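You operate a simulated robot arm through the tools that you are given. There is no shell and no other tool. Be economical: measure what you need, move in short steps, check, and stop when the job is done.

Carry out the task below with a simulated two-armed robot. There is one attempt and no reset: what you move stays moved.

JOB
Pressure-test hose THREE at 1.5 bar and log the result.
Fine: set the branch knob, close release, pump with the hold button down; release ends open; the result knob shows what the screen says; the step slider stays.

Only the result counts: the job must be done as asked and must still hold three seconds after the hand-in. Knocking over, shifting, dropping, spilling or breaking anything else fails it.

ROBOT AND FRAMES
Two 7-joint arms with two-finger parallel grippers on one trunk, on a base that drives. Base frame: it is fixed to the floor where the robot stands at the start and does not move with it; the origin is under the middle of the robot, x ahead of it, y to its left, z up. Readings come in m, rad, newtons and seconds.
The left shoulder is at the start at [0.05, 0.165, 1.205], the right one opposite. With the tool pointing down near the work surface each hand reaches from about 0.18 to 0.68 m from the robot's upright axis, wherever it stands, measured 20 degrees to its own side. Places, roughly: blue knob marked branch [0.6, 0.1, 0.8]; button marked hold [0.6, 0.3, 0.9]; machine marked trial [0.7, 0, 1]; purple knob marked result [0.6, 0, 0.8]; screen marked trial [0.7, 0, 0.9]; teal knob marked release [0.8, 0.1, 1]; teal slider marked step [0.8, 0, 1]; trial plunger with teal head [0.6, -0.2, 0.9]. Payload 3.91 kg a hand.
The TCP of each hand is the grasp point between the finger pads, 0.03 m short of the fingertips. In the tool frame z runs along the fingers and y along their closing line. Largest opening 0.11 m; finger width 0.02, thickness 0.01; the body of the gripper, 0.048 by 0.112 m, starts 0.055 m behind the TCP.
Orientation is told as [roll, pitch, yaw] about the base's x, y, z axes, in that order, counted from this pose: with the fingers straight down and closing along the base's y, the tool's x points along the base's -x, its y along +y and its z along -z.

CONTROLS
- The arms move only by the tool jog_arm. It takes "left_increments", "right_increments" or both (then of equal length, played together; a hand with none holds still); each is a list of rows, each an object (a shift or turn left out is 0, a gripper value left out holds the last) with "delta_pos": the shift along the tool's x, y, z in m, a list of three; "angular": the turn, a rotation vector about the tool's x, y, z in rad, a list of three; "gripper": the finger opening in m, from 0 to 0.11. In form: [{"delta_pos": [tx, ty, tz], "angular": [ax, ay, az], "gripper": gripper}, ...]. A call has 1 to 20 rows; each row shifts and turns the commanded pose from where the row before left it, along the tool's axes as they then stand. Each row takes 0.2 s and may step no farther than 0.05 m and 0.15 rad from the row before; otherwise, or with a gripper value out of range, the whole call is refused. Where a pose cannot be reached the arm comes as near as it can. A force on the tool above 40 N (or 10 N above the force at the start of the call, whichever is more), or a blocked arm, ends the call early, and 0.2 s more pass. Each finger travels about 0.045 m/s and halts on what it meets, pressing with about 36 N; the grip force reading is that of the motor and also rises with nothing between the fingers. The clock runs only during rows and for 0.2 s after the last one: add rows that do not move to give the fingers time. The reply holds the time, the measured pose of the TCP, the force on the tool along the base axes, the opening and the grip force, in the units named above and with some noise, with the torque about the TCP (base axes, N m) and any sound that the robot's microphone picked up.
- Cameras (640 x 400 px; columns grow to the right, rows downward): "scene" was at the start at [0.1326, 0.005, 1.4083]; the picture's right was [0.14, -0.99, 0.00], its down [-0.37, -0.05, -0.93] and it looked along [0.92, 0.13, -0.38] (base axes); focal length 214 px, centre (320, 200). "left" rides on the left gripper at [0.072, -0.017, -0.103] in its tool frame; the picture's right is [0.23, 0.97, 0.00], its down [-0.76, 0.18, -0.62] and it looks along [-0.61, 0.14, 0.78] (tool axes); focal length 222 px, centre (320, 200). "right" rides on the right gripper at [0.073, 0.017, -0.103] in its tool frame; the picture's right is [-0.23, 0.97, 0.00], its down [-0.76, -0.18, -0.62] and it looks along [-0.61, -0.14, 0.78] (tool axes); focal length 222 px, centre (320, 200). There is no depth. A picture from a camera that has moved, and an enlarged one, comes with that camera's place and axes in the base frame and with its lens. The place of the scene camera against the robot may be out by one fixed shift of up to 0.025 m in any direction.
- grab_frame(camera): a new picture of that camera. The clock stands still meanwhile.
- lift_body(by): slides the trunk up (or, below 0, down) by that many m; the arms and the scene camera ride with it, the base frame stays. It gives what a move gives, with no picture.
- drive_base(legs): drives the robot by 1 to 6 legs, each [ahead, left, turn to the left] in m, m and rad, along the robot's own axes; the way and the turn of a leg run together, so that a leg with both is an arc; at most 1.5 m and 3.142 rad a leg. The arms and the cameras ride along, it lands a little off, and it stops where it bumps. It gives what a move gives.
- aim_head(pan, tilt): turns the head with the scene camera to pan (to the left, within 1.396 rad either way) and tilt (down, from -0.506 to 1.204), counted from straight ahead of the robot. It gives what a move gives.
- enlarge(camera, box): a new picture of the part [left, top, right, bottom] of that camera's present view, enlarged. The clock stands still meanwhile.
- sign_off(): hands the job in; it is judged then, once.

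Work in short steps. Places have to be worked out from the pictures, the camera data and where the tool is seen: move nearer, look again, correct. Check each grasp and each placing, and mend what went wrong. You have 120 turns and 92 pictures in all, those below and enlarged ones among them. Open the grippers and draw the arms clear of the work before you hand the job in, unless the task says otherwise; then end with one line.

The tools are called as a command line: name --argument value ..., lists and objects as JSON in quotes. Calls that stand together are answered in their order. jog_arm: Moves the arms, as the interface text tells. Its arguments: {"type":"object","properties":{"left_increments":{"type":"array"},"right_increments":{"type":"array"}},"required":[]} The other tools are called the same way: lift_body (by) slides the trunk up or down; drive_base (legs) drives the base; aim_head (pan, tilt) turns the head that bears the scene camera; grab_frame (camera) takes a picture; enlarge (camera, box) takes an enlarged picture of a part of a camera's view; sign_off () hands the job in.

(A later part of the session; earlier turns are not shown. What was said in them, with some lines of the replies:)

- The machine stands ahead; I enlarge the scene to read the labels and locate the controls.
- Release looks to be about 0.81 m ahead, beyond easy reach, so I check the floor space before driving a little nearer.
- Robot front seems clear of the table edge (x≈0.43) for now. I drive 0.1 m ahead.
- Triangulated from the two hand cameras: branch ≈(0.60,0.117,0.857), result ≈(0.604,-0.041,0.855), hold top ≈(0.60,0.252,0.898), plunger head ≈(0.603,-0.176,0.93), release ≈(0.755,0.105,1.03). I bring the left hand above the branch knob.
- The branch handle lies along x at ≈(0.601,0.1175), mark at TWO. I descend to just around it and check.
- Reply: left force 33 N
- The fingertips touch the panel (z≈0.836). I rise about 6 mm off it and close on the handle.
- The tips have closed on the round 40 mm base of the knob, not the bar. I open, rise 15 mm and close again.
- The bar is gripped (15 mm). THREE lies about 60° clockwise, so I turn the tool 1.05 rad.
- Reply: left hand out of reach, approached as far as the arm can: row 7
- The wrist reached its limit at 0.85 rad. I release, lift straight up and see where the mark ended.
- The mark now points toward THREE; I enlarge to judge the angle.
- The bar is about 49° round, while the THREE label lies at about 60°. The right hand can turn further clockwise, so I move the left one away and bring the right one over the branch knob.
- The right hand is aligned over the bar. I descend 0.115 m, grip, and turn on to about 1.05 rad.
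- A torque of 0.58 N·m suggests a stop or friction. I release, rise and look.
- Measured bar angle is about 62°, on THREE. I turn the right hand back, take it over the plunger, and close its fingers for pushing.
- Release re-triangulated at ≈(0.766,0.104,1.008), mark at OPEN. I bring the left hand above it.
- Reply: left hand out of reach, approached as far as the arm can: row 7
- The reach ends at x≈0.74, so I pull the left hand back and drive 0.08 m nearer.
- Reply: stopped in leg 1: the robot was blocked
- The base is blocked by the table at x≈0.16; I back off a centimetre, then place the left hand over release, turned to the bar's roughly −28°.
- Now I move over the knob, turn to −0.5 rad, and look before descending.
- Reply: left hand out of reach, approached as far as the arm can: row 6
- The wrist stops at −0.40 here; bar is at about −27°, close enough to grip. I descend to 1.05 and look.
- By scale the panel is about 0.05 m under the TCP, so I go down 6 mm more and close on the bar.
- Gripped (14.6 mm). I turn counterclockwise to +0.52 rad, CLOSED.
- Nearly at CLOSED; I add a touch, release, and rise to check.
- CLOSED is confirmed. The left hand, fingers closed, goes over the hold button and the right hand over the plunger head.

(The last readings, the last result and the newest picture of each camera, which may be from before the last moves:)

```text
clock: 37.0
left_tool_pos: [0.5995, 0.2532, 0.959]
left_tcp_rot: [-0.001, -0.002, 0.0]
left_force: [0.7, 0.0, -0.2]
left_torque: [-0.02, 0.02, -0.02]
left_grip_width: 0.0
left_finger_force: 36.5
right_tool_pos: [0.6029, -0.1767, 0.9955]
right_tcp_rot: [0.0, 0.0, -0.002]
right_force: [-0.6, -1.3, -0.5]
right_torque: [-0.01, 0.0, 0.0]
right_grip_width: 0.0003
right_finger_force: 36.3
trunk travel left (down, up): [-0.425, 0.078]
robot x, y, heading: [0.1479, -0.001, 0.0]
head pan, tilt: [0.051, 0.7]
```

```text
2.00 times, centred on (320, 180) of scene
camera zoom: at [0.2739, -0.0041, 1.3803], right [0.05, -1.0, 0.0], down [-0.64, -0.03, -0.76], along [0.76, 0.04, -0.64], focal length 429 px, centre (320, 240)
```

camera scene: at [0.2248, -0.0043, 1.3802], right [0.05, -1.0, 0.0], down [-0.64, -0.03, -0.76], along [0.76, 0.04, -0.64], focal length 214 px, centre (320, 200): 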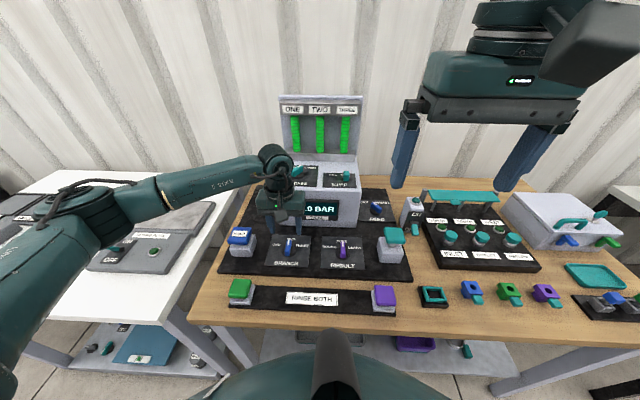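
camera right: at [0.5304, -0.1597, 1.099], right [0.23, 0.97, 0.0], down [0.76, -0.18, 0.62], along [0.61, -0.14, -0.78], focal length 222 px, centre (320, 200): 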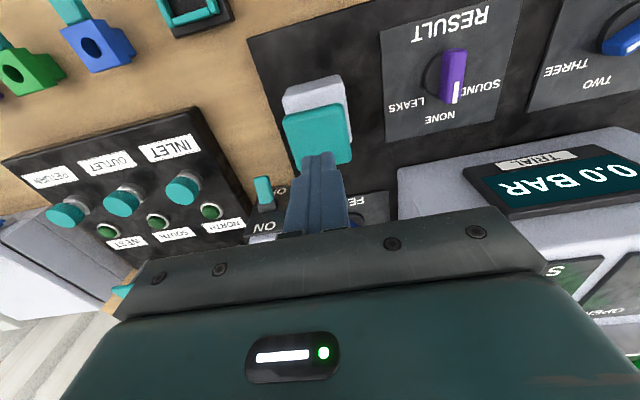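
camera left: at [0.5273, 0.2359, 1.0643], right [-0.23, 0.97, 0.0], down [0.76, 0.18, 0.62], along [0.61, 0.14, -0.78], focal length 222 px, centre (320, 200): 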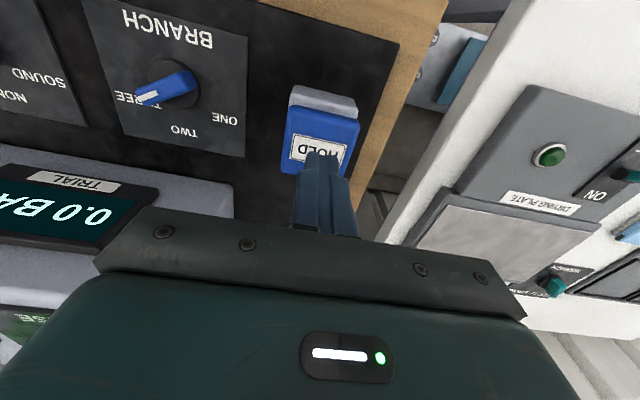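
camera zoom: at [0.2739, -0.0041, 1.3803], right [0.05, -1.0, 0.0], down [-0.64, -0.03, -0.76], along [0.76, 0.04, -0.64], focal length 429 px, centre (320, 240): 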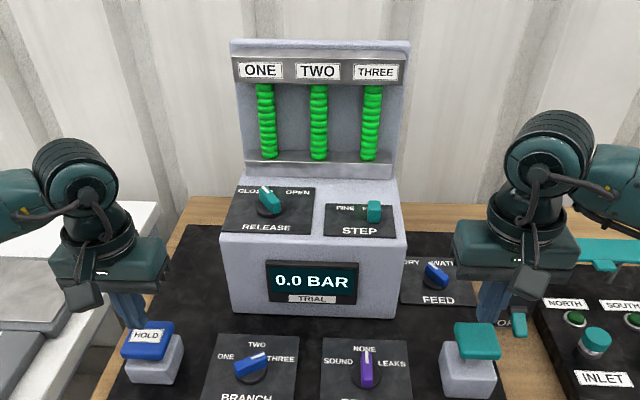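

Both hands are aligned. I press the hold button in small steps.

jog_arm --left_increments '[{"delta_pos": [0, 0, 0.025]}, {"delta_pos": [0, 0, 0.005]}, {"delta_pos": [0, 0, 0.004]}, {"delta_pos": [0, 0, 0.004]}, {"delta_pos": [0, 0, 0.003]}]'

grab_frame --camera "left"

```text
clock: 38.1
left_tool_pos: [0.6, 0.2526, 0.9207]
left_tcp_rot: [0.0, -0.001, 0.0]
left_force: [0.9, 2.0, 4.8]
left_torque: [0.06, 0.02, 0.02]
left_grip_width: 0.0001
left_finger_force: 36.0
right_tool_pos: [0.6029, -0.1767, 0.9959]
right_tcp_rot: [-0.002, 0.001, -0.004]
right_force: [1.4, -0.8, 0.3]
right_torque: [-0.02, 0.02, 0.01]
right_grip_width: 0.0
right_finger_force: 36.0
trunk travel left (down, up): [-0.425, 0.078]
robot x, y, heading: [0.1535, -0.0034, -0.003]
head pan, tilt: [0.051, 0.7]
heard: click
```

```text
58 pictures are left
camera left: at [0.5275, 0.236, 1.0237], right [-0.23, 0.97, 0.0], down [0.76, 0.18, 0.62], along [0.61, 0.14, -0.78], focal length 222 px, centre (320, 200)
```

left: 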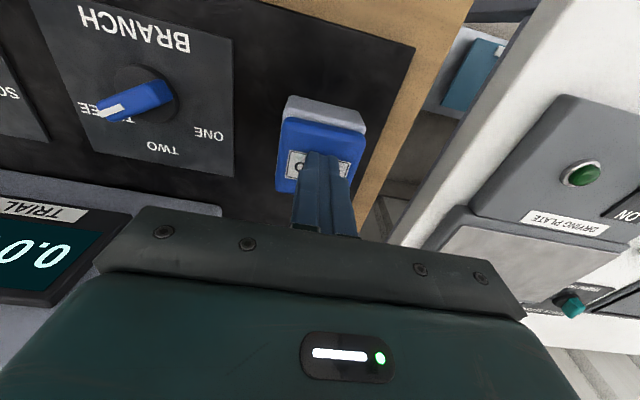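

A click: hold is down with about 5 N. I keep it there (2 mm more) and begin a first plunger stroke, carefully.

jog_arm --left_increments '[{"delta_pos": [0, 0, 0.002]}, {}, {}, {}, {}, {}]' --right_increments '[{"delta_pos": [0, 0, 0.03]}, {"delta_pos": [0, 0, 0.006]}, {"delta_pos": [0, 0, 0.006]}, {"delta_pos": [0, 0, 0.006]}, {"delta_pos": [0, 0, 0.006]}, {}]'

enlarge --camera "scene" --box '[200, 150, 440, 300]'

```text
clock: 39.5
left_tool_pos: [0.6004, 0.2521, 0.919]
left_tcp_rot: [-0.001, 0.001, -0.001]
left_force: [1.4, 0.1, 7.3]
left_torque: [-0.01, -0.03, 0.06]
left_grip_width: 0.0
left_finger_force: 36.3
right_tool_pos: [0.602, -0.1755, 0.9424]
right_tcp_rot: [0.001, -0.003, -0.002]
right_force: [1.5, 1.1, 4.8]
right_torque: [0.01, 0.03, 0.0]
right_grip_width: 0.0
right_finger_force: 35.5
trunk travel left (down, up): [-0.425, 0.078]
robot x, y, heading: [0.149, 0.0018, -0.004]
head pan, tilt: [0.051, 0.7]
```

```text
2.67 times, centred on (320, 225) of scene
camera zoom: at [0.2733, -0.0041, 1.3804], right [0.05, -1.0, 0.0], down [-0.64, -0.03, -0.77], along [0.76, 0.04, -0.64], focal length 572 px, centre (320, 133)
```

zoom: 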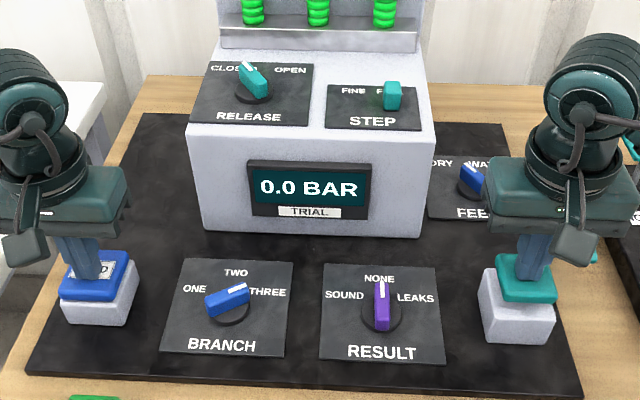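

The plunger is moving with about 5 N. I push further until it bottoms or clicks.

jog_arm --right_increments '[{"delta_pos": [0, 0, 0.005]}, {"delta_pos": [0, 0, 0.005]}, {}]'

enlarge --camera "scene" --box '[200, 150, 440, 300]'

```text
clock: 40.4
left_tool_pos: [0.5988, 0.2523, 0.9174]
left_tcp_rot: [-0.001, -0.001, 0.0]
left_force: [2.6, 0.7, 6.8]
left_torque: [0.01, -0.07, -0.04]
left_grip_width: 0.0002
left_finger_force: 36.0
right_tool_pos: [0.6036, -0.1761, 0.9314]
right_tcp_rot: [0.002, -0.001, -0.004]
right_force: [0.6, 2.1, 4.2]
right_torque: [0.04, -0.03, -0.03]
right_grip_width: 0.0
right_finger_force: 35.9
trunk travel left (down, up): [-0.425, 0.078]
robot x, y, heading: [0.1497, 0.0014, 0.001]
head pan, tilt: [0.051, 0.7]
heard: click
```

```text
2.67 times, centred on (320, 225) of scene
camera zoom: at [0.2733, -0.0042, 1.3803], right [0.05, -1.0, 0.0], down [-0.64, -0.03, -0.77], along [0.76, 0.04, -0.64], focal length 572 px, centre (320, 133)
```

zoom: 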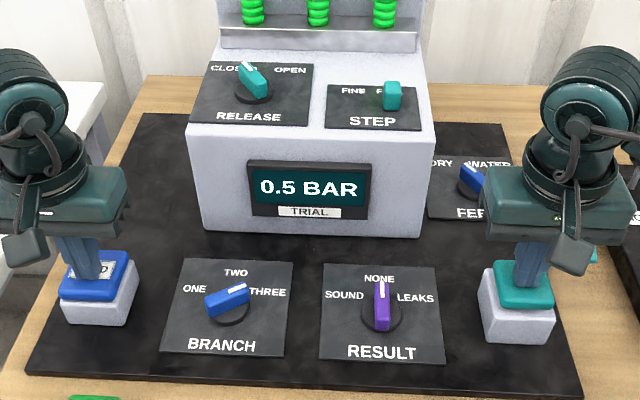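

One stroke gave 0.5 bar. I lift the plunger fully, press a second time, and check the screen.

jog_arm --right_increments '[{"delta_pos": [0, 0, -0.02]}, {"delta_pos": [0, 0, -0.025]}, {}, {"delta_pos": [0, 0, 0.02]}, {"delta_pos": [0, 0, 0.015]}, {"delta_pos": [0, 0, 0.01]}, {}]'

enlarge --camera "scene" --box '[200, 150, 440, 300]'

```text
clock: 42.0
left_tool_pos: [0.6, 0.2521, 0.9181]
left_tcp_rot: [0.001, -0.002, -0.001]
left_force: [3.6, 1.1, 5.9]
left_torque: [-0.04, -0.12, 0.01]
left_grip_width: 0.0002
left_finger_force: 35.9
right_tool_pos: [0.6022, -0.1763, 0.9321]
right_tcp_rot: [0.0, -0.002, -0.002]
right_force: [-0.9, -3.1, 4.9]
right_torque: [-0.07, 0.06, 0.02]
right_grip_width: 0.0
right_finger_force: 35.9
trunk travel left (down, up): [-0.425, 0.078]
robot x, y, heading: [0.1497, 0.001, -0.002]
head pan, tilt: [0.051, 0.7]
heard: click
```

```text
2.67 times, centred on (320, 225) of scene
camera zoom: at [0.2732, -0.0046, 1.3804], right [0.05, -1.0, 0.0], down [-0.64, -0.03, -0.77], along [0.76, 0.04, -0.64], focal length 572 px, centre (320, 133)
```

zoom: 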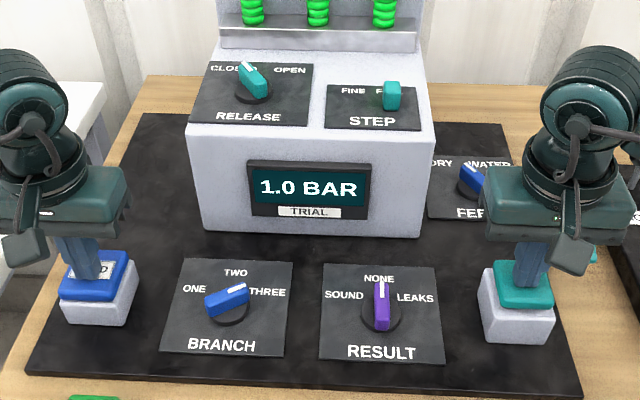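

1.0 bar now; one more identical stroke should reach 1.5.

jog_arm --right_increments '[{"delta_pos": [0, 0, -0.02]}, {"delta_pos": [0, 0, -0.025]}, {}, {"delta_pos": [0, 0, 0.02]}, {"delta_pos": [0, 0, 0.015]}, {"delta_pos": [0, 0, 0.01]}, {}]'

enlarge --camera "scene" --box '[200, 90, 440, 300]'

```text
clock: 43.5
left_tool_pos: [0.5994, 0.2529, 0.9173]
left_tcp_rot: [0.0, 0.001, -0.001]
left_force: [2.7, -0.2, 5.7]
left_torque: [-0.02, -0.13, 0.01]
left_grip_width: 0.0
left_finger_force: 36.0
right_tool_pos: [0.6026, -0.1775, 0.932]
right_tcp_rot: [0.001, -0.002, -0.005]
right_force: [-1.7, -0.9, 4.9]
right_torque: [-0.01, 0.09, -0.07]
right_grip_width: 0.0
right_finger_force: 35.4
trunk travel left (down, up): [-0.425, 0.078]
robot x, y, heading: [0.1467, -0.0016, -0.003]
head pan, tilt: [0.051, 0.7]
heard: click
```

```text
1.90 times, centred on (320, 195) of scene
camera zoom: at [0.2731, -0.0045, 1.3804], right [0.05, -1.0, 0.0], down [-0.64, -0.03, -0.77], along [0.76, 0.04, -0.64], focal length 408 px, centre (320, 210)
```

zoom: 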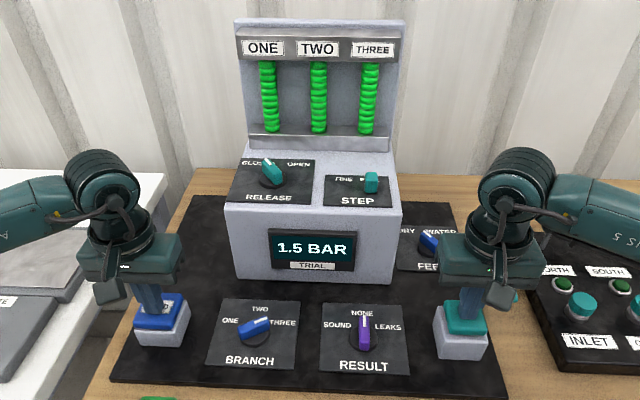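

1.5 bar reached. I lift the plunger hand and wait a while with hold still down, watching the screen.

jog_arm --right_increments '[{"delta_pos": [0, 0, -0.02]}, {"delta_pos": [0, 0, -0.03]}, {}, {}, {}, {}, {}, {}, {}, {}]'

enlarge --camera "scene" --box '[200, 90, 440, 300]'

```text
clock: 45.8
left_tool_pos: [0.5982, 0.2532, 0.9183]
left_tcp_rot: [-0.001, 0.001, -0.001]
left_force: [0.7, 0.5, 8.1]
left_torque: [-0.02, -0.03, -0.08]
left_grip_width: 0.0
left_finger_force: 36.4
right_tool_pos: [0.6017, -0.1768, 0.9822]
right_tcp_rot: [0.004, -0.003, -0.003]
right_force: [0.4, -1.2, -1.3]
right_torque: [-0.01, -0.01, -0.01]
right_grip_width: 0.0001
right_finger_force: 36.3
trunk travel left (down, up): [-0.425, 0.078]
robot x, y, heading: [0.1479, 0.0061, 0.002]
head pan, tilt: [0.051, 0.7]
```

```text
1.90 times, centred on (320, 195) of scene
camera zoom: at [0.2732, -0.0046, 1.3803], right [0.05, -1.0, 0.0], down [-0.64, -0.03, -0.77], along [0.76, 0.04, -0.64], focal length 408 px, centre (320, 210)
```

zoom: 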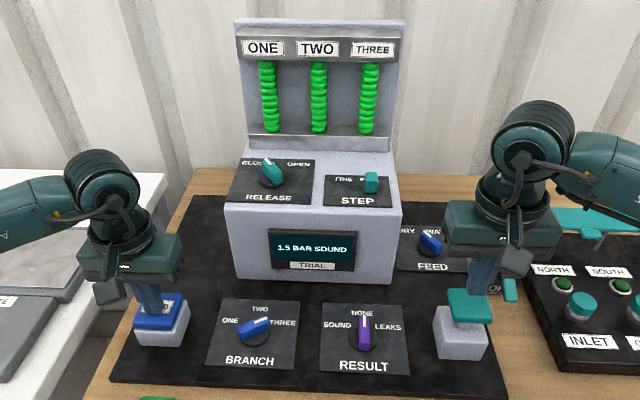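

The screen says "1.5 BAR SOUND"; I zoom once to be sure.

enlarge --camera "scene" --box '[280, 195, 360, 245]'

```text
8.00 times, centred on (320, 220) of scene
camera zoom: at [0.2732, -0.0046, 1.3803], right [0.05, -1.0, 0.0], down [-0.64, -0.03, -0.77], along [0.76, 0.04, -0.64], focal length 1716 px, centre (320, 40)
```

zoom: 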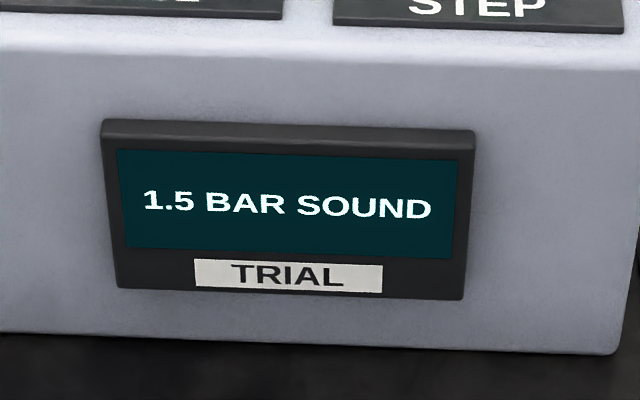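

SOUND confirmed. I release hold by lifting the left hand straight up, and draw the right hand up and aside.

jog_arm --left_increments '[{"delta_pos": [0, 0, -0.04]}, {"delta_pos": [0, 0, -0.04]}, {"delta_pos": [0, 0, -0.04], "gripper": 0.05}, {}, {}, {}, {}, {}, {}, {}, {}]' --right_increments '[{"delta_pos": [0, 0, -0.04]}, {"delta_pos": [0, 0, -0.04]}, {"delta_pos": [0, 0, -0.04]}, {"delta_pos": [0, 0, -0.04]}, {"delta_pos": [0, -0.04, 0]}, {"delta_pos": [0, -0.04, 0]}, {"delta_pos": [0, -0.04, 0]}, {"delta_pos": [0, -0.04, 0]}, {"delta_pos": [0, -0.04, 0]}, {}, {}]'

jog_arm --left_increments '[{"delta_pos": [0, -0.049, 0]}, {"delta_pos": [0, -0.049, 0]}, {"delta_pos": [0, -0.049, 0]}, {"delta_pos": [0, -0.049, 0]}, {"delta_pos": [0, -0.049, 0]}, {"delta_pos": [-0.004, -0.0485, 0]}, {"delta_pos": [0, 0, 0.045]}]'

grab_frame --camera "left"

grab_frame --camera "scene"

```text
clock: 48.1
left_tool_pos: [0.6005, 0.2521, 1.0375]
left_tcp_rot: [0.002, 0.002, 0.0]
left_force: [0.2, 0.5, -0.4]
left_torque: [0.04, 0.02, -0.01]
left_grip_width: 0.05
left_finger_force: 0.0
right_tool_pos: [0.6009, -0.3774, 1.1413]
right_tcp_rot: [0.001, 0.0, -0.004]
right_force: [-0.2, 0.3, 1.2]
right_torque: [0.02, -0.01, -0.01]
right_grip_width: 0.0
right_finger_force: 35.8
trunk travel left (down, up): [-0.425, 0.078]
robot x, y, heading: [0.1467, 0.0003, -0.004]
head pan, tilt: [0.051, 0.7]
```

```text
clock: 49.8
left_tool_pos: [0.603, -0.0405, 0.9927]
left_tcp_rot: [0.001, 0.002, -0.001]
left_force: [0.0, 0.4, 0.4]
left_torque: [-0.02, 0.02, -0.01]
left_grip_width: 0.0499
left_finger_force: 0.0
right_tool_pos: [0.6003, -0.3759, 1.1412]
right_tcp_rot: [0.0, -0.002, -0.005]
right_force: [0.0, 0.2, 0.0]
right_torque: [0.0, 0.01, 0.03]
right_grip_width: 0.0
right_finger_force: 35.8
trunk travel left (down, up): [-0.425, 0.078]
robot x, y, heading: [0.1479, -0.0004, -0.007]
head pan, tilt: [0.051, 0.7]
```

```text
51 pictures are left
camera left: at [0.531, -0.0571, 1.0964], right [-0.23, 0.97, 0.0], down [0.76, 0.18, 0.62], along [0.61, 0.14, -0.78], focal length 222 px, centre (320, 200)
```

left: 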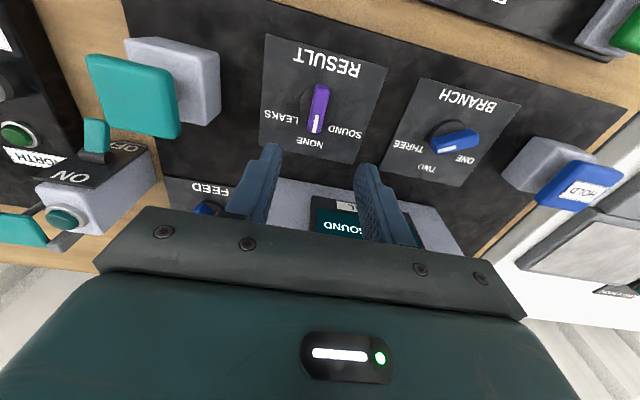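

```text
50 pictures are left
camera scene: at [0.2742, -0.0036, 1.3802], right [0.05, -1.0, 0.0], down [-0.64, -0.03, -0.76], along [0.76, 0.04, -0.64], focal length 214 px, centre (320, 200)
```

scene: 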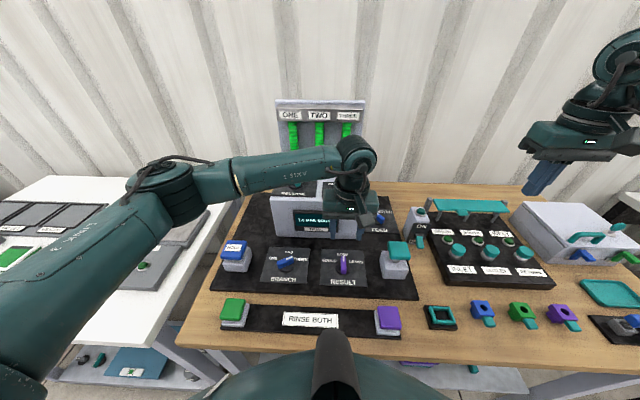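

Result bar lies at ≈(0.600,−0.043) pointing to NONE. I descend and grip it as with branch.

jog_arm --left_increments '[{"delta_pos": [0.002, -0.0025, 0.04]}, {"delta_pos": [0, 0, 0.04]}, {"delta_pos": [0, 0, 0.0275]}, {"gripper": 0.0}, {}, {}, {}]'

grab_frame --camera "left"

```text
clock: 51.4
left_tool_pos: [0.6011, -0.0435, 0.8845]
left_tcp_rot: [0.001, 0.0, -0.001]
left_force: [-1.1, 1.1, -2.2]
left_torque: [-0.03, -0.47, 0.03]
left_grip_width: 0.0148
left_finger_force: 45.4
right_tool_pos: [0.6007, -0.3768, 1.1418]
right_tcp_rot: [0.0, -0.002, -0.003]
right_force: [0.5, -0.2, -0.1]
right_torque: [0.01, 0.02, 0.0]
right_grip_width: 0.0
right_finger_force: 35.9
trunk travel left (down, up): [-0.425, 0.078]
robot x, y, heading: [0.1469, -0.002, -0.005]
head pan, tilt: [0.051, 0.7]
```

```text
49 pictures are left
camera left: at [0.5289, -0.0598, 0.989], right [-0.23, 0.97, 0.0], down [0.76, 0.18, 0.62], along [0.61, 0.14, -0.78], focal length 222 px, centre (320, 200)
```

left: 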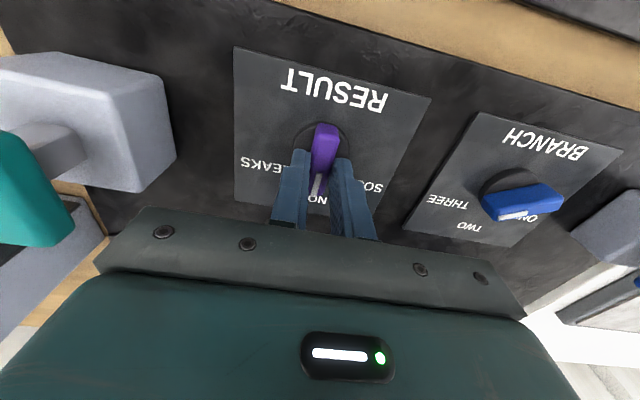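

Gripped. I turn counterclockwise 1.05 rad to SOUND.

jog_arm --left_increments '[{"angular": [0, 0, -0.15]}, {"angular": [0, 0, -0.15]}, {"angular": [0, 0, -0.15]}, {"angular": [0, 0, -0.15]}, {"angular": [0, 0, -0.15]}, {"angular": [0, 0, -0.15]}, {"angular": [0, 0, -0.15]}, {}]'

```text
clock: 53.1
left_tool_pos: [0.5995, -0.0421, 0.8844]
left_tcp_rot: [0.003, 0.0, 1.051]
left_force: [-9.7, 12.6, -1.8]
left_torque: [-0.67, 0.56, -0.43]
left_grip_width: 0.0146
left_finger_force: 45.1
right_tool_pos: [0.5998, -0.3762, 1.1432]
right_tcp_rot: [0.0, -0.002, -0.003]
right_force: [-0.1, 0.2, -0.4]
right_torque: [-0.01, -0.02, 0.0]
right_grip_width: 0.0
right_finger_force: 35.4
trunk travel left (down, up): [-0.425, 0.078]
robot x, y, heading: [0.1459, 0.003, -0.0]
head pan, tilt: [0.051, 0.7]
```

The turn is complete. I release and rise to check the result and branch marks.

jog_arm --left_increments '[{"gripper": 0.05}, {}, {"delta_pos": [0, 0, -0.04]}, {"delta_pos": [0, 0, -0.04]}, {"delta_pos": [0, 0, -0.04]}, {"delta_pos": [0, 0, -0.02]}]'

grab_frame --camera "left"

enlarge --camera "scene" --box '[240, 220, 400, 300]'

```text
clock: 54.5
left_tool_pos: [0.601, -0.0436, 1.0252]
left_tcp_rot: [0.003, -0.001, 1.049]
left_force: [-0.2, 0.5, -0.8]
left_torque: [0.02, -0.01, -0.04]
left_grip_width: 0.0497
left_finger_force: 0.1
right_tool_pos: [0.6007, -0.3768, 1.1427]
right_tcp_rot: [0.0, 0.0, -0.003]
right_force: [0.0, 0.0, 0.2]
right_torque: [-0.01, 0.0, 0.01]
right_grip_width: 0.0
right_finger_force: 35.6
trunk travel left (down, up): [-0.425, 0.078]
robot x, y, heading: [0.1453, -0.0006, -0.003]
head pan, tilt: [0.051, 0.7]
```

```text
48 pictures are left
camera left: at [0.5799, -0.1152, 1.1289], right [-0.96, 0.29, 0.0], down [0.23, 0.75, 0.62], along [0.18, 0.6, -0.78], focal length 222 px, centre (320, 200)
```

left: 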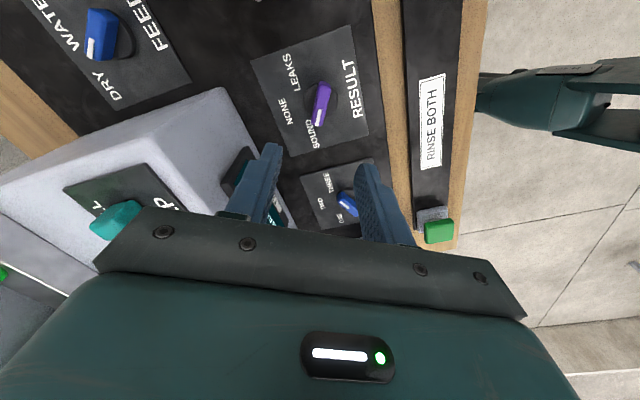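

```text
4.00 times, centred on (320, 260) of scene
camera zoom: at [0.2738, -0.0043, 1.3802], right [0.05, -1.0, 0.0], down [-0.64, -0.03, -0.76], along [0.76, 0.04, -0.64], focal length 858 px, centre (320, -40)
```

zoom: 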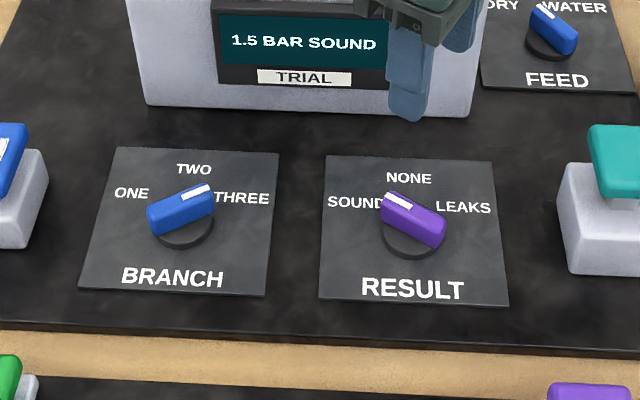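

Both knobs read right (THREE, SOUND). Now release back to OPEN: left hand goes over it at yaw 0.54.

jog_arm --left_increments '[{"delta_pos": [0, 0, -0.05], "angular": [0, 0, 0.15]}, {"delta_pos": [0, 0, -0.05], "angular": [0, 0, 0.15]}, {"angular": [0, 0, 0.15]}, {"angular": [0, 0, 0.06]}, {"delta_pos": [-0.0439, 0.0074, 0]}, {"delta_pos": [-0.0439, 0.0074, 0]}, {"delta_pos": [-0.0439, 0.0074, 0]}, {"delta_pos": [-0.0439, 0.0074, 0]}, {"delta_pos": [-0.0439, 0.0074, 0]}]'

grab_frame --camera "left"

```text
clock: 56.5
left_tool_pos: [0.7716, 0.1017, 1.1248]
left_tcp_rot: [0.001, 0.001, 0.538]
left_force: [0.5, 0.0, 0.0]
left_torque: [0.02, 0.0, 0.02]
left_grip_width: 0.0497
left_finger_force: 0.0
right_tool_pos: [0.6013, -0.3763, 1.1412]
right_tcp_rot: [0.001, 0.0, -0.002]
right_force: [-0.7, 0.5, 0.2]
right_torque: [0.01, -0.01, 0.01]
right_grip_width: 0.0
right_finger_force: 35.6
trunk travel left (down, up): [-0.425, 0.078]
robot x, y, heading: [0.1459, -0.0002, -0.003]
head pan, tilt: [0.051, 0.7]
```

```text
46 pictures are left
camera left: at [0.7183, 0.0504, 1.2294], right [-0.69, 0.72, 0.0], down [0.56, 0.54, 0.62], along [0.45, 0.43, -0.78], focal length 222 px, centre (320, 200)
```

left: 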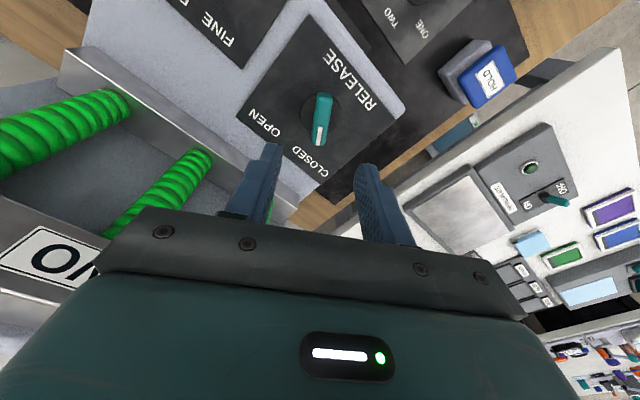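

Aligned as before. I descend, grip, and turn clockwise as far as the wrist goes.

jog_arm --left_increments '[{"delta_pos": [0, 0, 0.04]}, {"delta_pos": [0, 0, 0.041]}, {"gripper": 0.0}, {}, {}, {}, {"angular": [0, 0, 0.15]}, {"angular": [0, 0, 0.15]}, {"angular": [0, 0, 0.15]}, {"angular": [0, 0, 0.15]}, {"angular": [0, 0, 0.15]}, {"angular": [0, 0, 0.15]}, {"angular": [0, 0, 0.03]}, {}]'

jog_arm --left_increments '[{"angular": [0, 0, 0.04]}, {"angular": [0, 0, 0.04]}, {"angular": [0, 0, 0.04]}, {}]'

```text
clock: 59.5
left_tool_pos: [0.7702, 0.1023, 1.043]
left_tcp_rot: [-0.002, 0.004, -0.39]
left_force: [-14.2, 7.4, -13.6]
left_torque: [-0.07, -0.25, -0.02]
left_grip_width: 0.0149
left_finger_force: 45.0
right_tool_pos: [0.6018, -0.3756, 1.1411]
right_tcp_rot: [0.001, 0.0, -0.002]
right_force: [-0.8, 0.7, 0.3]
right_torque: [0.02, -0.01, 0.01]
right_grip_width: 0.0
right_finger_force: 36.0
trunk travel left (down, up): [-0.425, 0.078]
robot x, y, heading: [0.148, -0.0011, -0.003]
head pan, tilt: [0.051, 0.7]
```

```text
clock: 60.5
left_tool_pos: [0.7699, 0.1018, 1.0426]
left_tcp_rot: [-0.001, 0.003, -0.43]
left_force: [-16.5, 8.3, -16.0]
left_torque: [-0.01, -0.12, 0.02]
left_grip_width: 0.0147
left_finger_force: 45.1
left hand out of reach, approached as far as the arm can: row 3
right_tool_pos: [0.6015, -0.3758, 1.1421]
right_tcp_rot: [0.001, 0.001, -0.004]
right_force: [0.4, 0.2, 0.2]
right_torque: [-0.03, 0.0, 0.0]
right_grip_width: 0.0
right_finger_force: 36.1
trunk travel left (down, up): [-0.425, 0.078]
robot x, y, heading: [0.1484, 0.0035, 0.001]
head pan, tilt: [0.051, 0.7]
```

−0.43 reached. I let go, rise and check the mark against the label and the screen.

jog_arm --left_increments '[{"gripper": 0.05}, {}, {}, {"delta_pos": [0, 0, -0.04]}, {"delta_pos": [0, 0, -0.04]}]'

enlarge --camera "left" --box '[200, 0, 440, 200]'

enlarge --camera "scene" --box '[260, 100, 400, 260]'

```text
clock: 61.8
left_tool_pos: [0.7702, 0.1015, 1.0838]
left_tcp_rot: [0.001, -0.001, -0.425]
left_force: [-0.3, 0.4, -0.7]
left_torque: [0.02, -0.01, 0.02]
left_grip_width: 0.0499
left_finger_force: 0.0
left hand out of reach, approached as far as the arm can: row 5
right_tool_pos: [0.6015, -0.3766, 1.1418]
right_tcp_rot: [0.001, -0.001, -0.005]
right_force: [0.8, -0.8, 0.3]
right_torque: [0.05, -0.02, 0.02]
right_grip_width: 0.0
right_finger_force: 36.0
trunk travel left (down, up): [-0.425, 0.078]
robot x, y, heading: [0.1477, -0.0008, -0.003]
head pan, tilt: [0.051, 0.7]
```

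```text
2.00 times, centred on (320, 100) of left
camera zoom: at [0.6978, 0.1163, 1.1881], right [0.2, 0.98, 0.0], down [0.77, -0.15, 0.62], along [0.61, -0.12, -0.78], focal length 444 px, centre (320, 400)
```

zoom: 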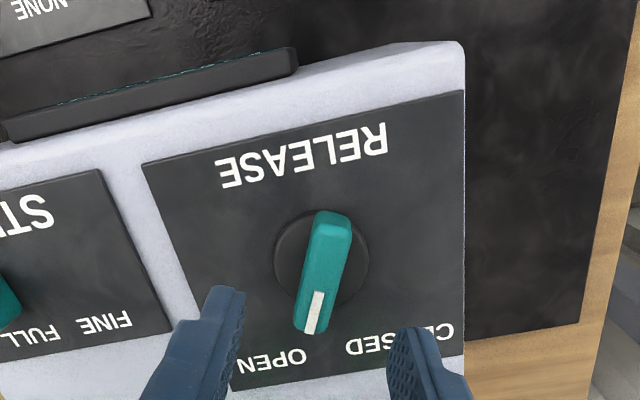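

```text
2.50 times, centred on (330, 180) of scene
camera zoom: at [0.2741, -0.0041, 1.3802], right [0.05, -1.0, 0.0], down [-0.64, -0.03, -0.76], along [0.76, 0.04, -0.64], focal length 536 px, centre (295, 250)
```

zoom: 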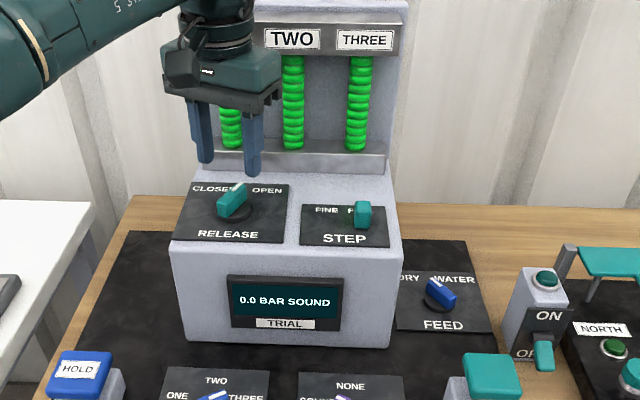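

The screen shows 0.0 BAR, so it vented, but the bar is about 5° short of its original OPEN angle. I'll raise the hand, then turn the base slightly right so the wrist can finish the turn.

jog_arm --left_increments '[{"angular": [0, 0, -0.14]}, {"angular": [0, 0, -0.14], "delta_pos": [0, 0, -0.03]}, {"angular": [0, 0, -0.14], "delta_pos": [0, 0, -0.03]}, {"delta_pos": [0.05, 0, 0]}, {"delta_pos": [0.04, 0, 0]}]'

drive_base --legs '[[-0.015, 0, 0], [0, 0, -0.15]]'

```text
clock: 63.0
left_tool_pos: [0.6801, 0.1013, 1.1455]
left_tcp_rot: [0.003, 0.002, -0.01]
left_force: [-0.6, -0.2, 0.2]
left_torque: [0.01, -0.02, 0.01]
left_grip_width: 0.0499
left_finger_force: 0.1
right_tool_pos: [0.6019, -0.3768, 1.1419]
right_tcp_rot: [0.001, 0.0, -0.003]
right_force: [-0.6, -0.3, 0.2]
right_torque: [0.02, 0.03, 0.04]
right_grip_width: 0.0001
right_finger_force: 36.3
trunk travel left (down, up): [-0.425, 0.078]
robot x, y, heading: [0.1476, 0.0022, -0.003]
head pan, tilt: [0.051, 0.7]
```

```text
clock: 64.4
left_tool_pos: [0.6747, 0.0209, 1.1448]
left_tcp_rot: [0.001, 0.003, -0.162]
left_force: [-1.1, -0.1, -1.1]
left_torque: [0.0, 0.0, 0.04]
left_grip_width: 0.0498
left_finger_force: 0.1
right_tool_pos: [0.5258, -0.4395, 1.1422]
right_tcp_rot: [0.002, -0.001, -0.152]
right_force: [0.0, 0.0, -0.1]
right_torque: [0.02, -0.01, -0.01]
right_grip_width: 0.0
right_finger_force: 36.1
trunk travel left (down, up): [-0.425, 0.078]
robot x, y, heading: [0.1311, -0.0022, -0.15]
head pan, tilt: [0.051, 0.7]
```

Base turned. I go back over the knob, yaw −0.42, and look.

jog_arm --left_increments '[{"delta_pos": [-0.027, 0.0318, 0]}, {"delta_pos": [-0.027, 0.0318, 0]}, {"delta_pos": [-0.027, 0.0317, 0]}, {"angular": [0, 0, 0.13]}, {"angular": [0, 0, 0.13], "delta_pos": [0, 0, 0.04]}]'

grab_frame --camera "left"

```text
clock: 65.6
left_tool_pos: [0.7708, 0.1034, 1.1029]
left_tcp_rot: [-0.001, 0.002, -0.423]
left_force: [-0.4, -0.4, -0.4]
left_torque: [0.01, -0.04, 0.0]
left_grip_width: 0.0499
left_finger_force: 0.0
right_tool_pos: [0.5258, -0.4398, 1.1427]
right_tcp_rot: [0.0, -0.001, -0.152]
right_force: [0.0, 0.2, 0.4]
right_torque: [0.0, 0.04, 0.0]
right_grip_width: 0.0002
right_finger_force: 36.4
trunk travel left (down, up): [-0.425, 0.078]
robot x, y, heading: [0.1317, 0.0004, -0.15]
head pan, tilt: [0.051, 0.7]
```

```text
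43 pictures are left
camera left: at [0.698, 0.1176, 1.2075], right [0.19, 0.98, 0.0], down [0.77, -0.15, 0.62], along [0.61, -0.12, -0.78], focal length 222 px, centre (320, 200)
```

left: 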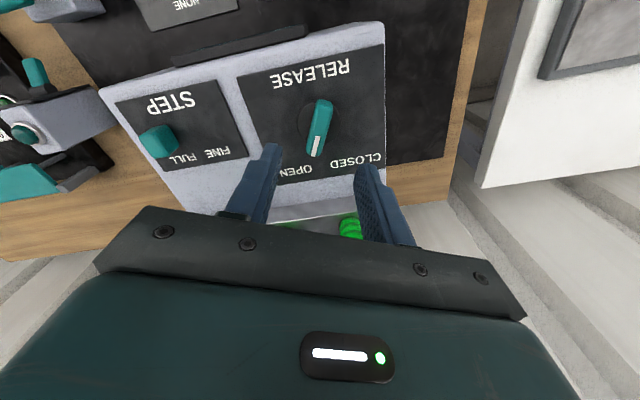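

Aligned. I descend 60 mm, grip and turn a further 0.11 rad clockwise.

jog_arm --left_increments '[{"delta_pos": [0, 0, 0.04]}, {"delta_pos": [0, 0, 0.02]}, {"gripper": 0.0}, {}, {}, {}, {"angular": [0, 0, 0.06]}, {"angular": [0, 0, 0.05]}, {}, {"gripper": 0.05}, {}, {}, {"angular": [0, 0, -0.12]}, {"delta_pos": [0, 0, -0.04], "angular": [0, 0, -0.12]}, {"delta_pos": [0, 0, -0.04]}]'

enlarge --camera "left" --box '[200, 0, 440, 200]'

```text
clock: 68.8
left_tool_pos: [0.7697, 0.1031, 1.127]
left_tcp_rot: [0.0, 0.002, -0.289]
left_force: [0.1, 0.0, -0.5]
left_torque: [-0.02, 0.06, -0.03]
left_grip_width: 0.0503
left_finger_force: 0.1
right_tool_pos: [0.5247, -0.4406, 1.1417]
right_tcp_rot: [0.002, -0.001, -0.151]
right_force: [0.3, 1.1, -0.1]
right_torque: [0.0, -0.01, 0.02]
right_grip_width: 0.0003
right_finger_force: 36.2
trunk travel left (down, up): [-0.425, 0.078]
robot x, y, heading: [0.1312, -0.0013, -0.147]
head pan, tilt: [0.051, 0.7]
```

```text
2.00 times, centred on (320, 100) of left
camera zoom: at [0.6956, 0.1074, 1.2306], right [0.06, 1.0, 0.0], down [0.78, -0.05, 0.62], along [0.62, -0.04, -0.78], focal length 444 px, centre (320, 400)
```

zoom: 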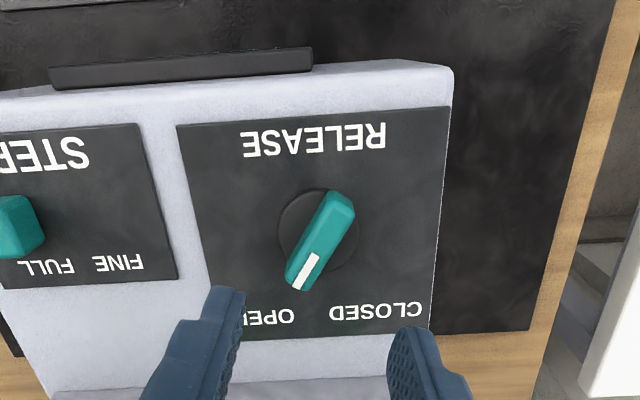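

Release is now firmly at OPEN. I withdraw both arms, open the right gripper, and take a last look.

jog_arm --left_increments '[{"delta_pos": [0, 0, -0.04], "gripper": 0.08}, {"delta_pos": [0, 0, -0.04]}, {"delta_pos": [0.05, 0, 0]}, {"delta_pos": [0.05, 0, 0]}, {"delta_pos": [0.05, 0, 0]}, {"delta_pos": [0.05, 0, 0]}, {"delta_pos": [0.05, 0, 0]}]' --right_increments '[{"delta_pos": [0, 0, -0.03], "gripper": 0.08}, {"delta_pos": [0, 0, -0.03]}, {"delta_pos": [0.04, 0, 0]}, {"delta_pos": [0.04, 0, 0]}, {"delta_pos": [0.04, 0, 0]}, {}, {}]'

aim_head --pan 0.2 --tilt 0.7

grab_frame --camera "scene"

enlarge --camera "scene" --box '[220, 120, 440, 300]'

```text
clock: 70.4
left_tool_pos: [0.5277, 0.175, 1.2047]
left_tcp_rot: [0.0, 0.0, -0.287]
left_force: [-0.9, -0.3, 0.2]
left_torque: [-0.03, -0.04, -0.01]
left_grip_width: 0.0799
left_finger_force: 0.1
right_tool_pos: [0.4063, -0.4203, 1.2028]
right_tcp_rot: [0.0, -0.001, -0.152]
right_force: [-0.3, -0.1, -0.2]
right_torque: [-0.04, 0.0, 0.01]
right_grip_width: 0.0799
right_finger_force: 0.0
trunk travel left (down, up): [-0.425, 0.078]
robot x, y, heading: [0.1337, 0.0013, -0.155]
head pan, tilt: [0.051, 0.7]
```

```text
clock: 71.1
left_tool_pos: [0.5307, 0.1742, 1.2053]
left_tcp_rot: [0.0, 0.0, -0.29]
left_force: [-0.1, 0.3, -0.2]
left_torque: [0.0, -0.01, 0.0]
left_grip_width: 0.0801
left_finger_force: 0.0
right_tool_pos: [0.407, -0.4208, 1.2022]
right_tcp_rot: [0.003, 0.001, -0.152]
right_force: [0.1, 0.1, 0.4]
right_torque: [0.01, -0.04, -0.01]
right_grip_width: 0.0801
right_finger_force: 0.0
trunk travel left (down, up): [-0.425, 0.078]
robot x, y, heading: [0.1336, -0.003, -0.152]
head pan, tilt: [0.201, 0.7]
```

```text
41 pictures are left
camera scene: at [0.2584, -0.0086, 1.3803], right [0.05, -1.0, 0.0], down [-0.64, -0.03, -0.76], along [0.76, 0.04, -0.64], focal length 214 px, centre (320, 200)
```

scene: 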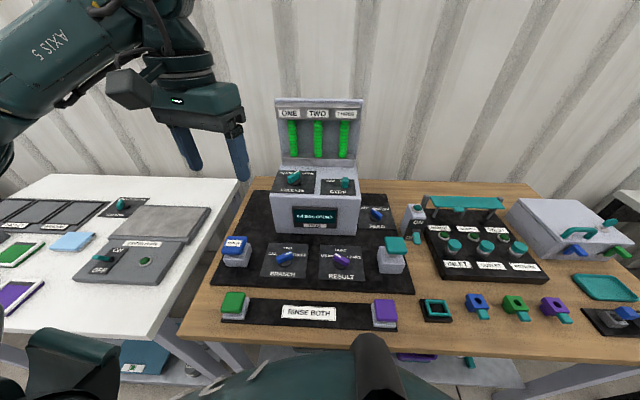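

```text
2.22 times, centred on (330, 210) of scene
camera zoom: at [0.2584, -0.0086, 1.3803], right [0.05, -1.0, 0.0], down [-0.64, -0.03, -0.76], along [0.76, 0.04, -0.64], focal length 477 px, centre (298, 178)
```

zoom: 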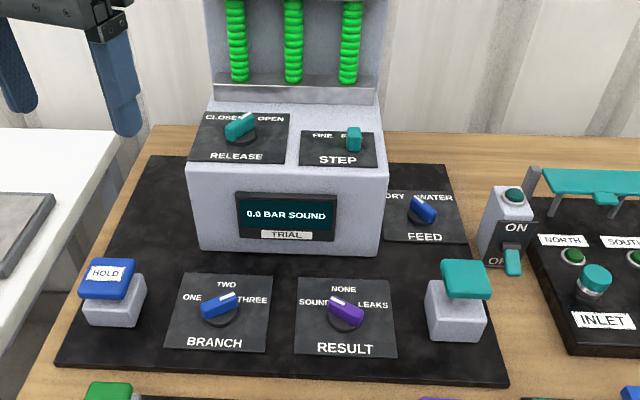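

Branch is at THREE, result at SOUND, release at OPEN, the step slider is untouched, and both arms are clear. I hand in.

sign_off

```text
The job is handed in.
```

Hose THREE was pumped to 1.5 bar with hold down, the screen read SOUND, and the result knob is set to SOUND; release is open again (screen at 0.0 bar) and the step slider was not moved.
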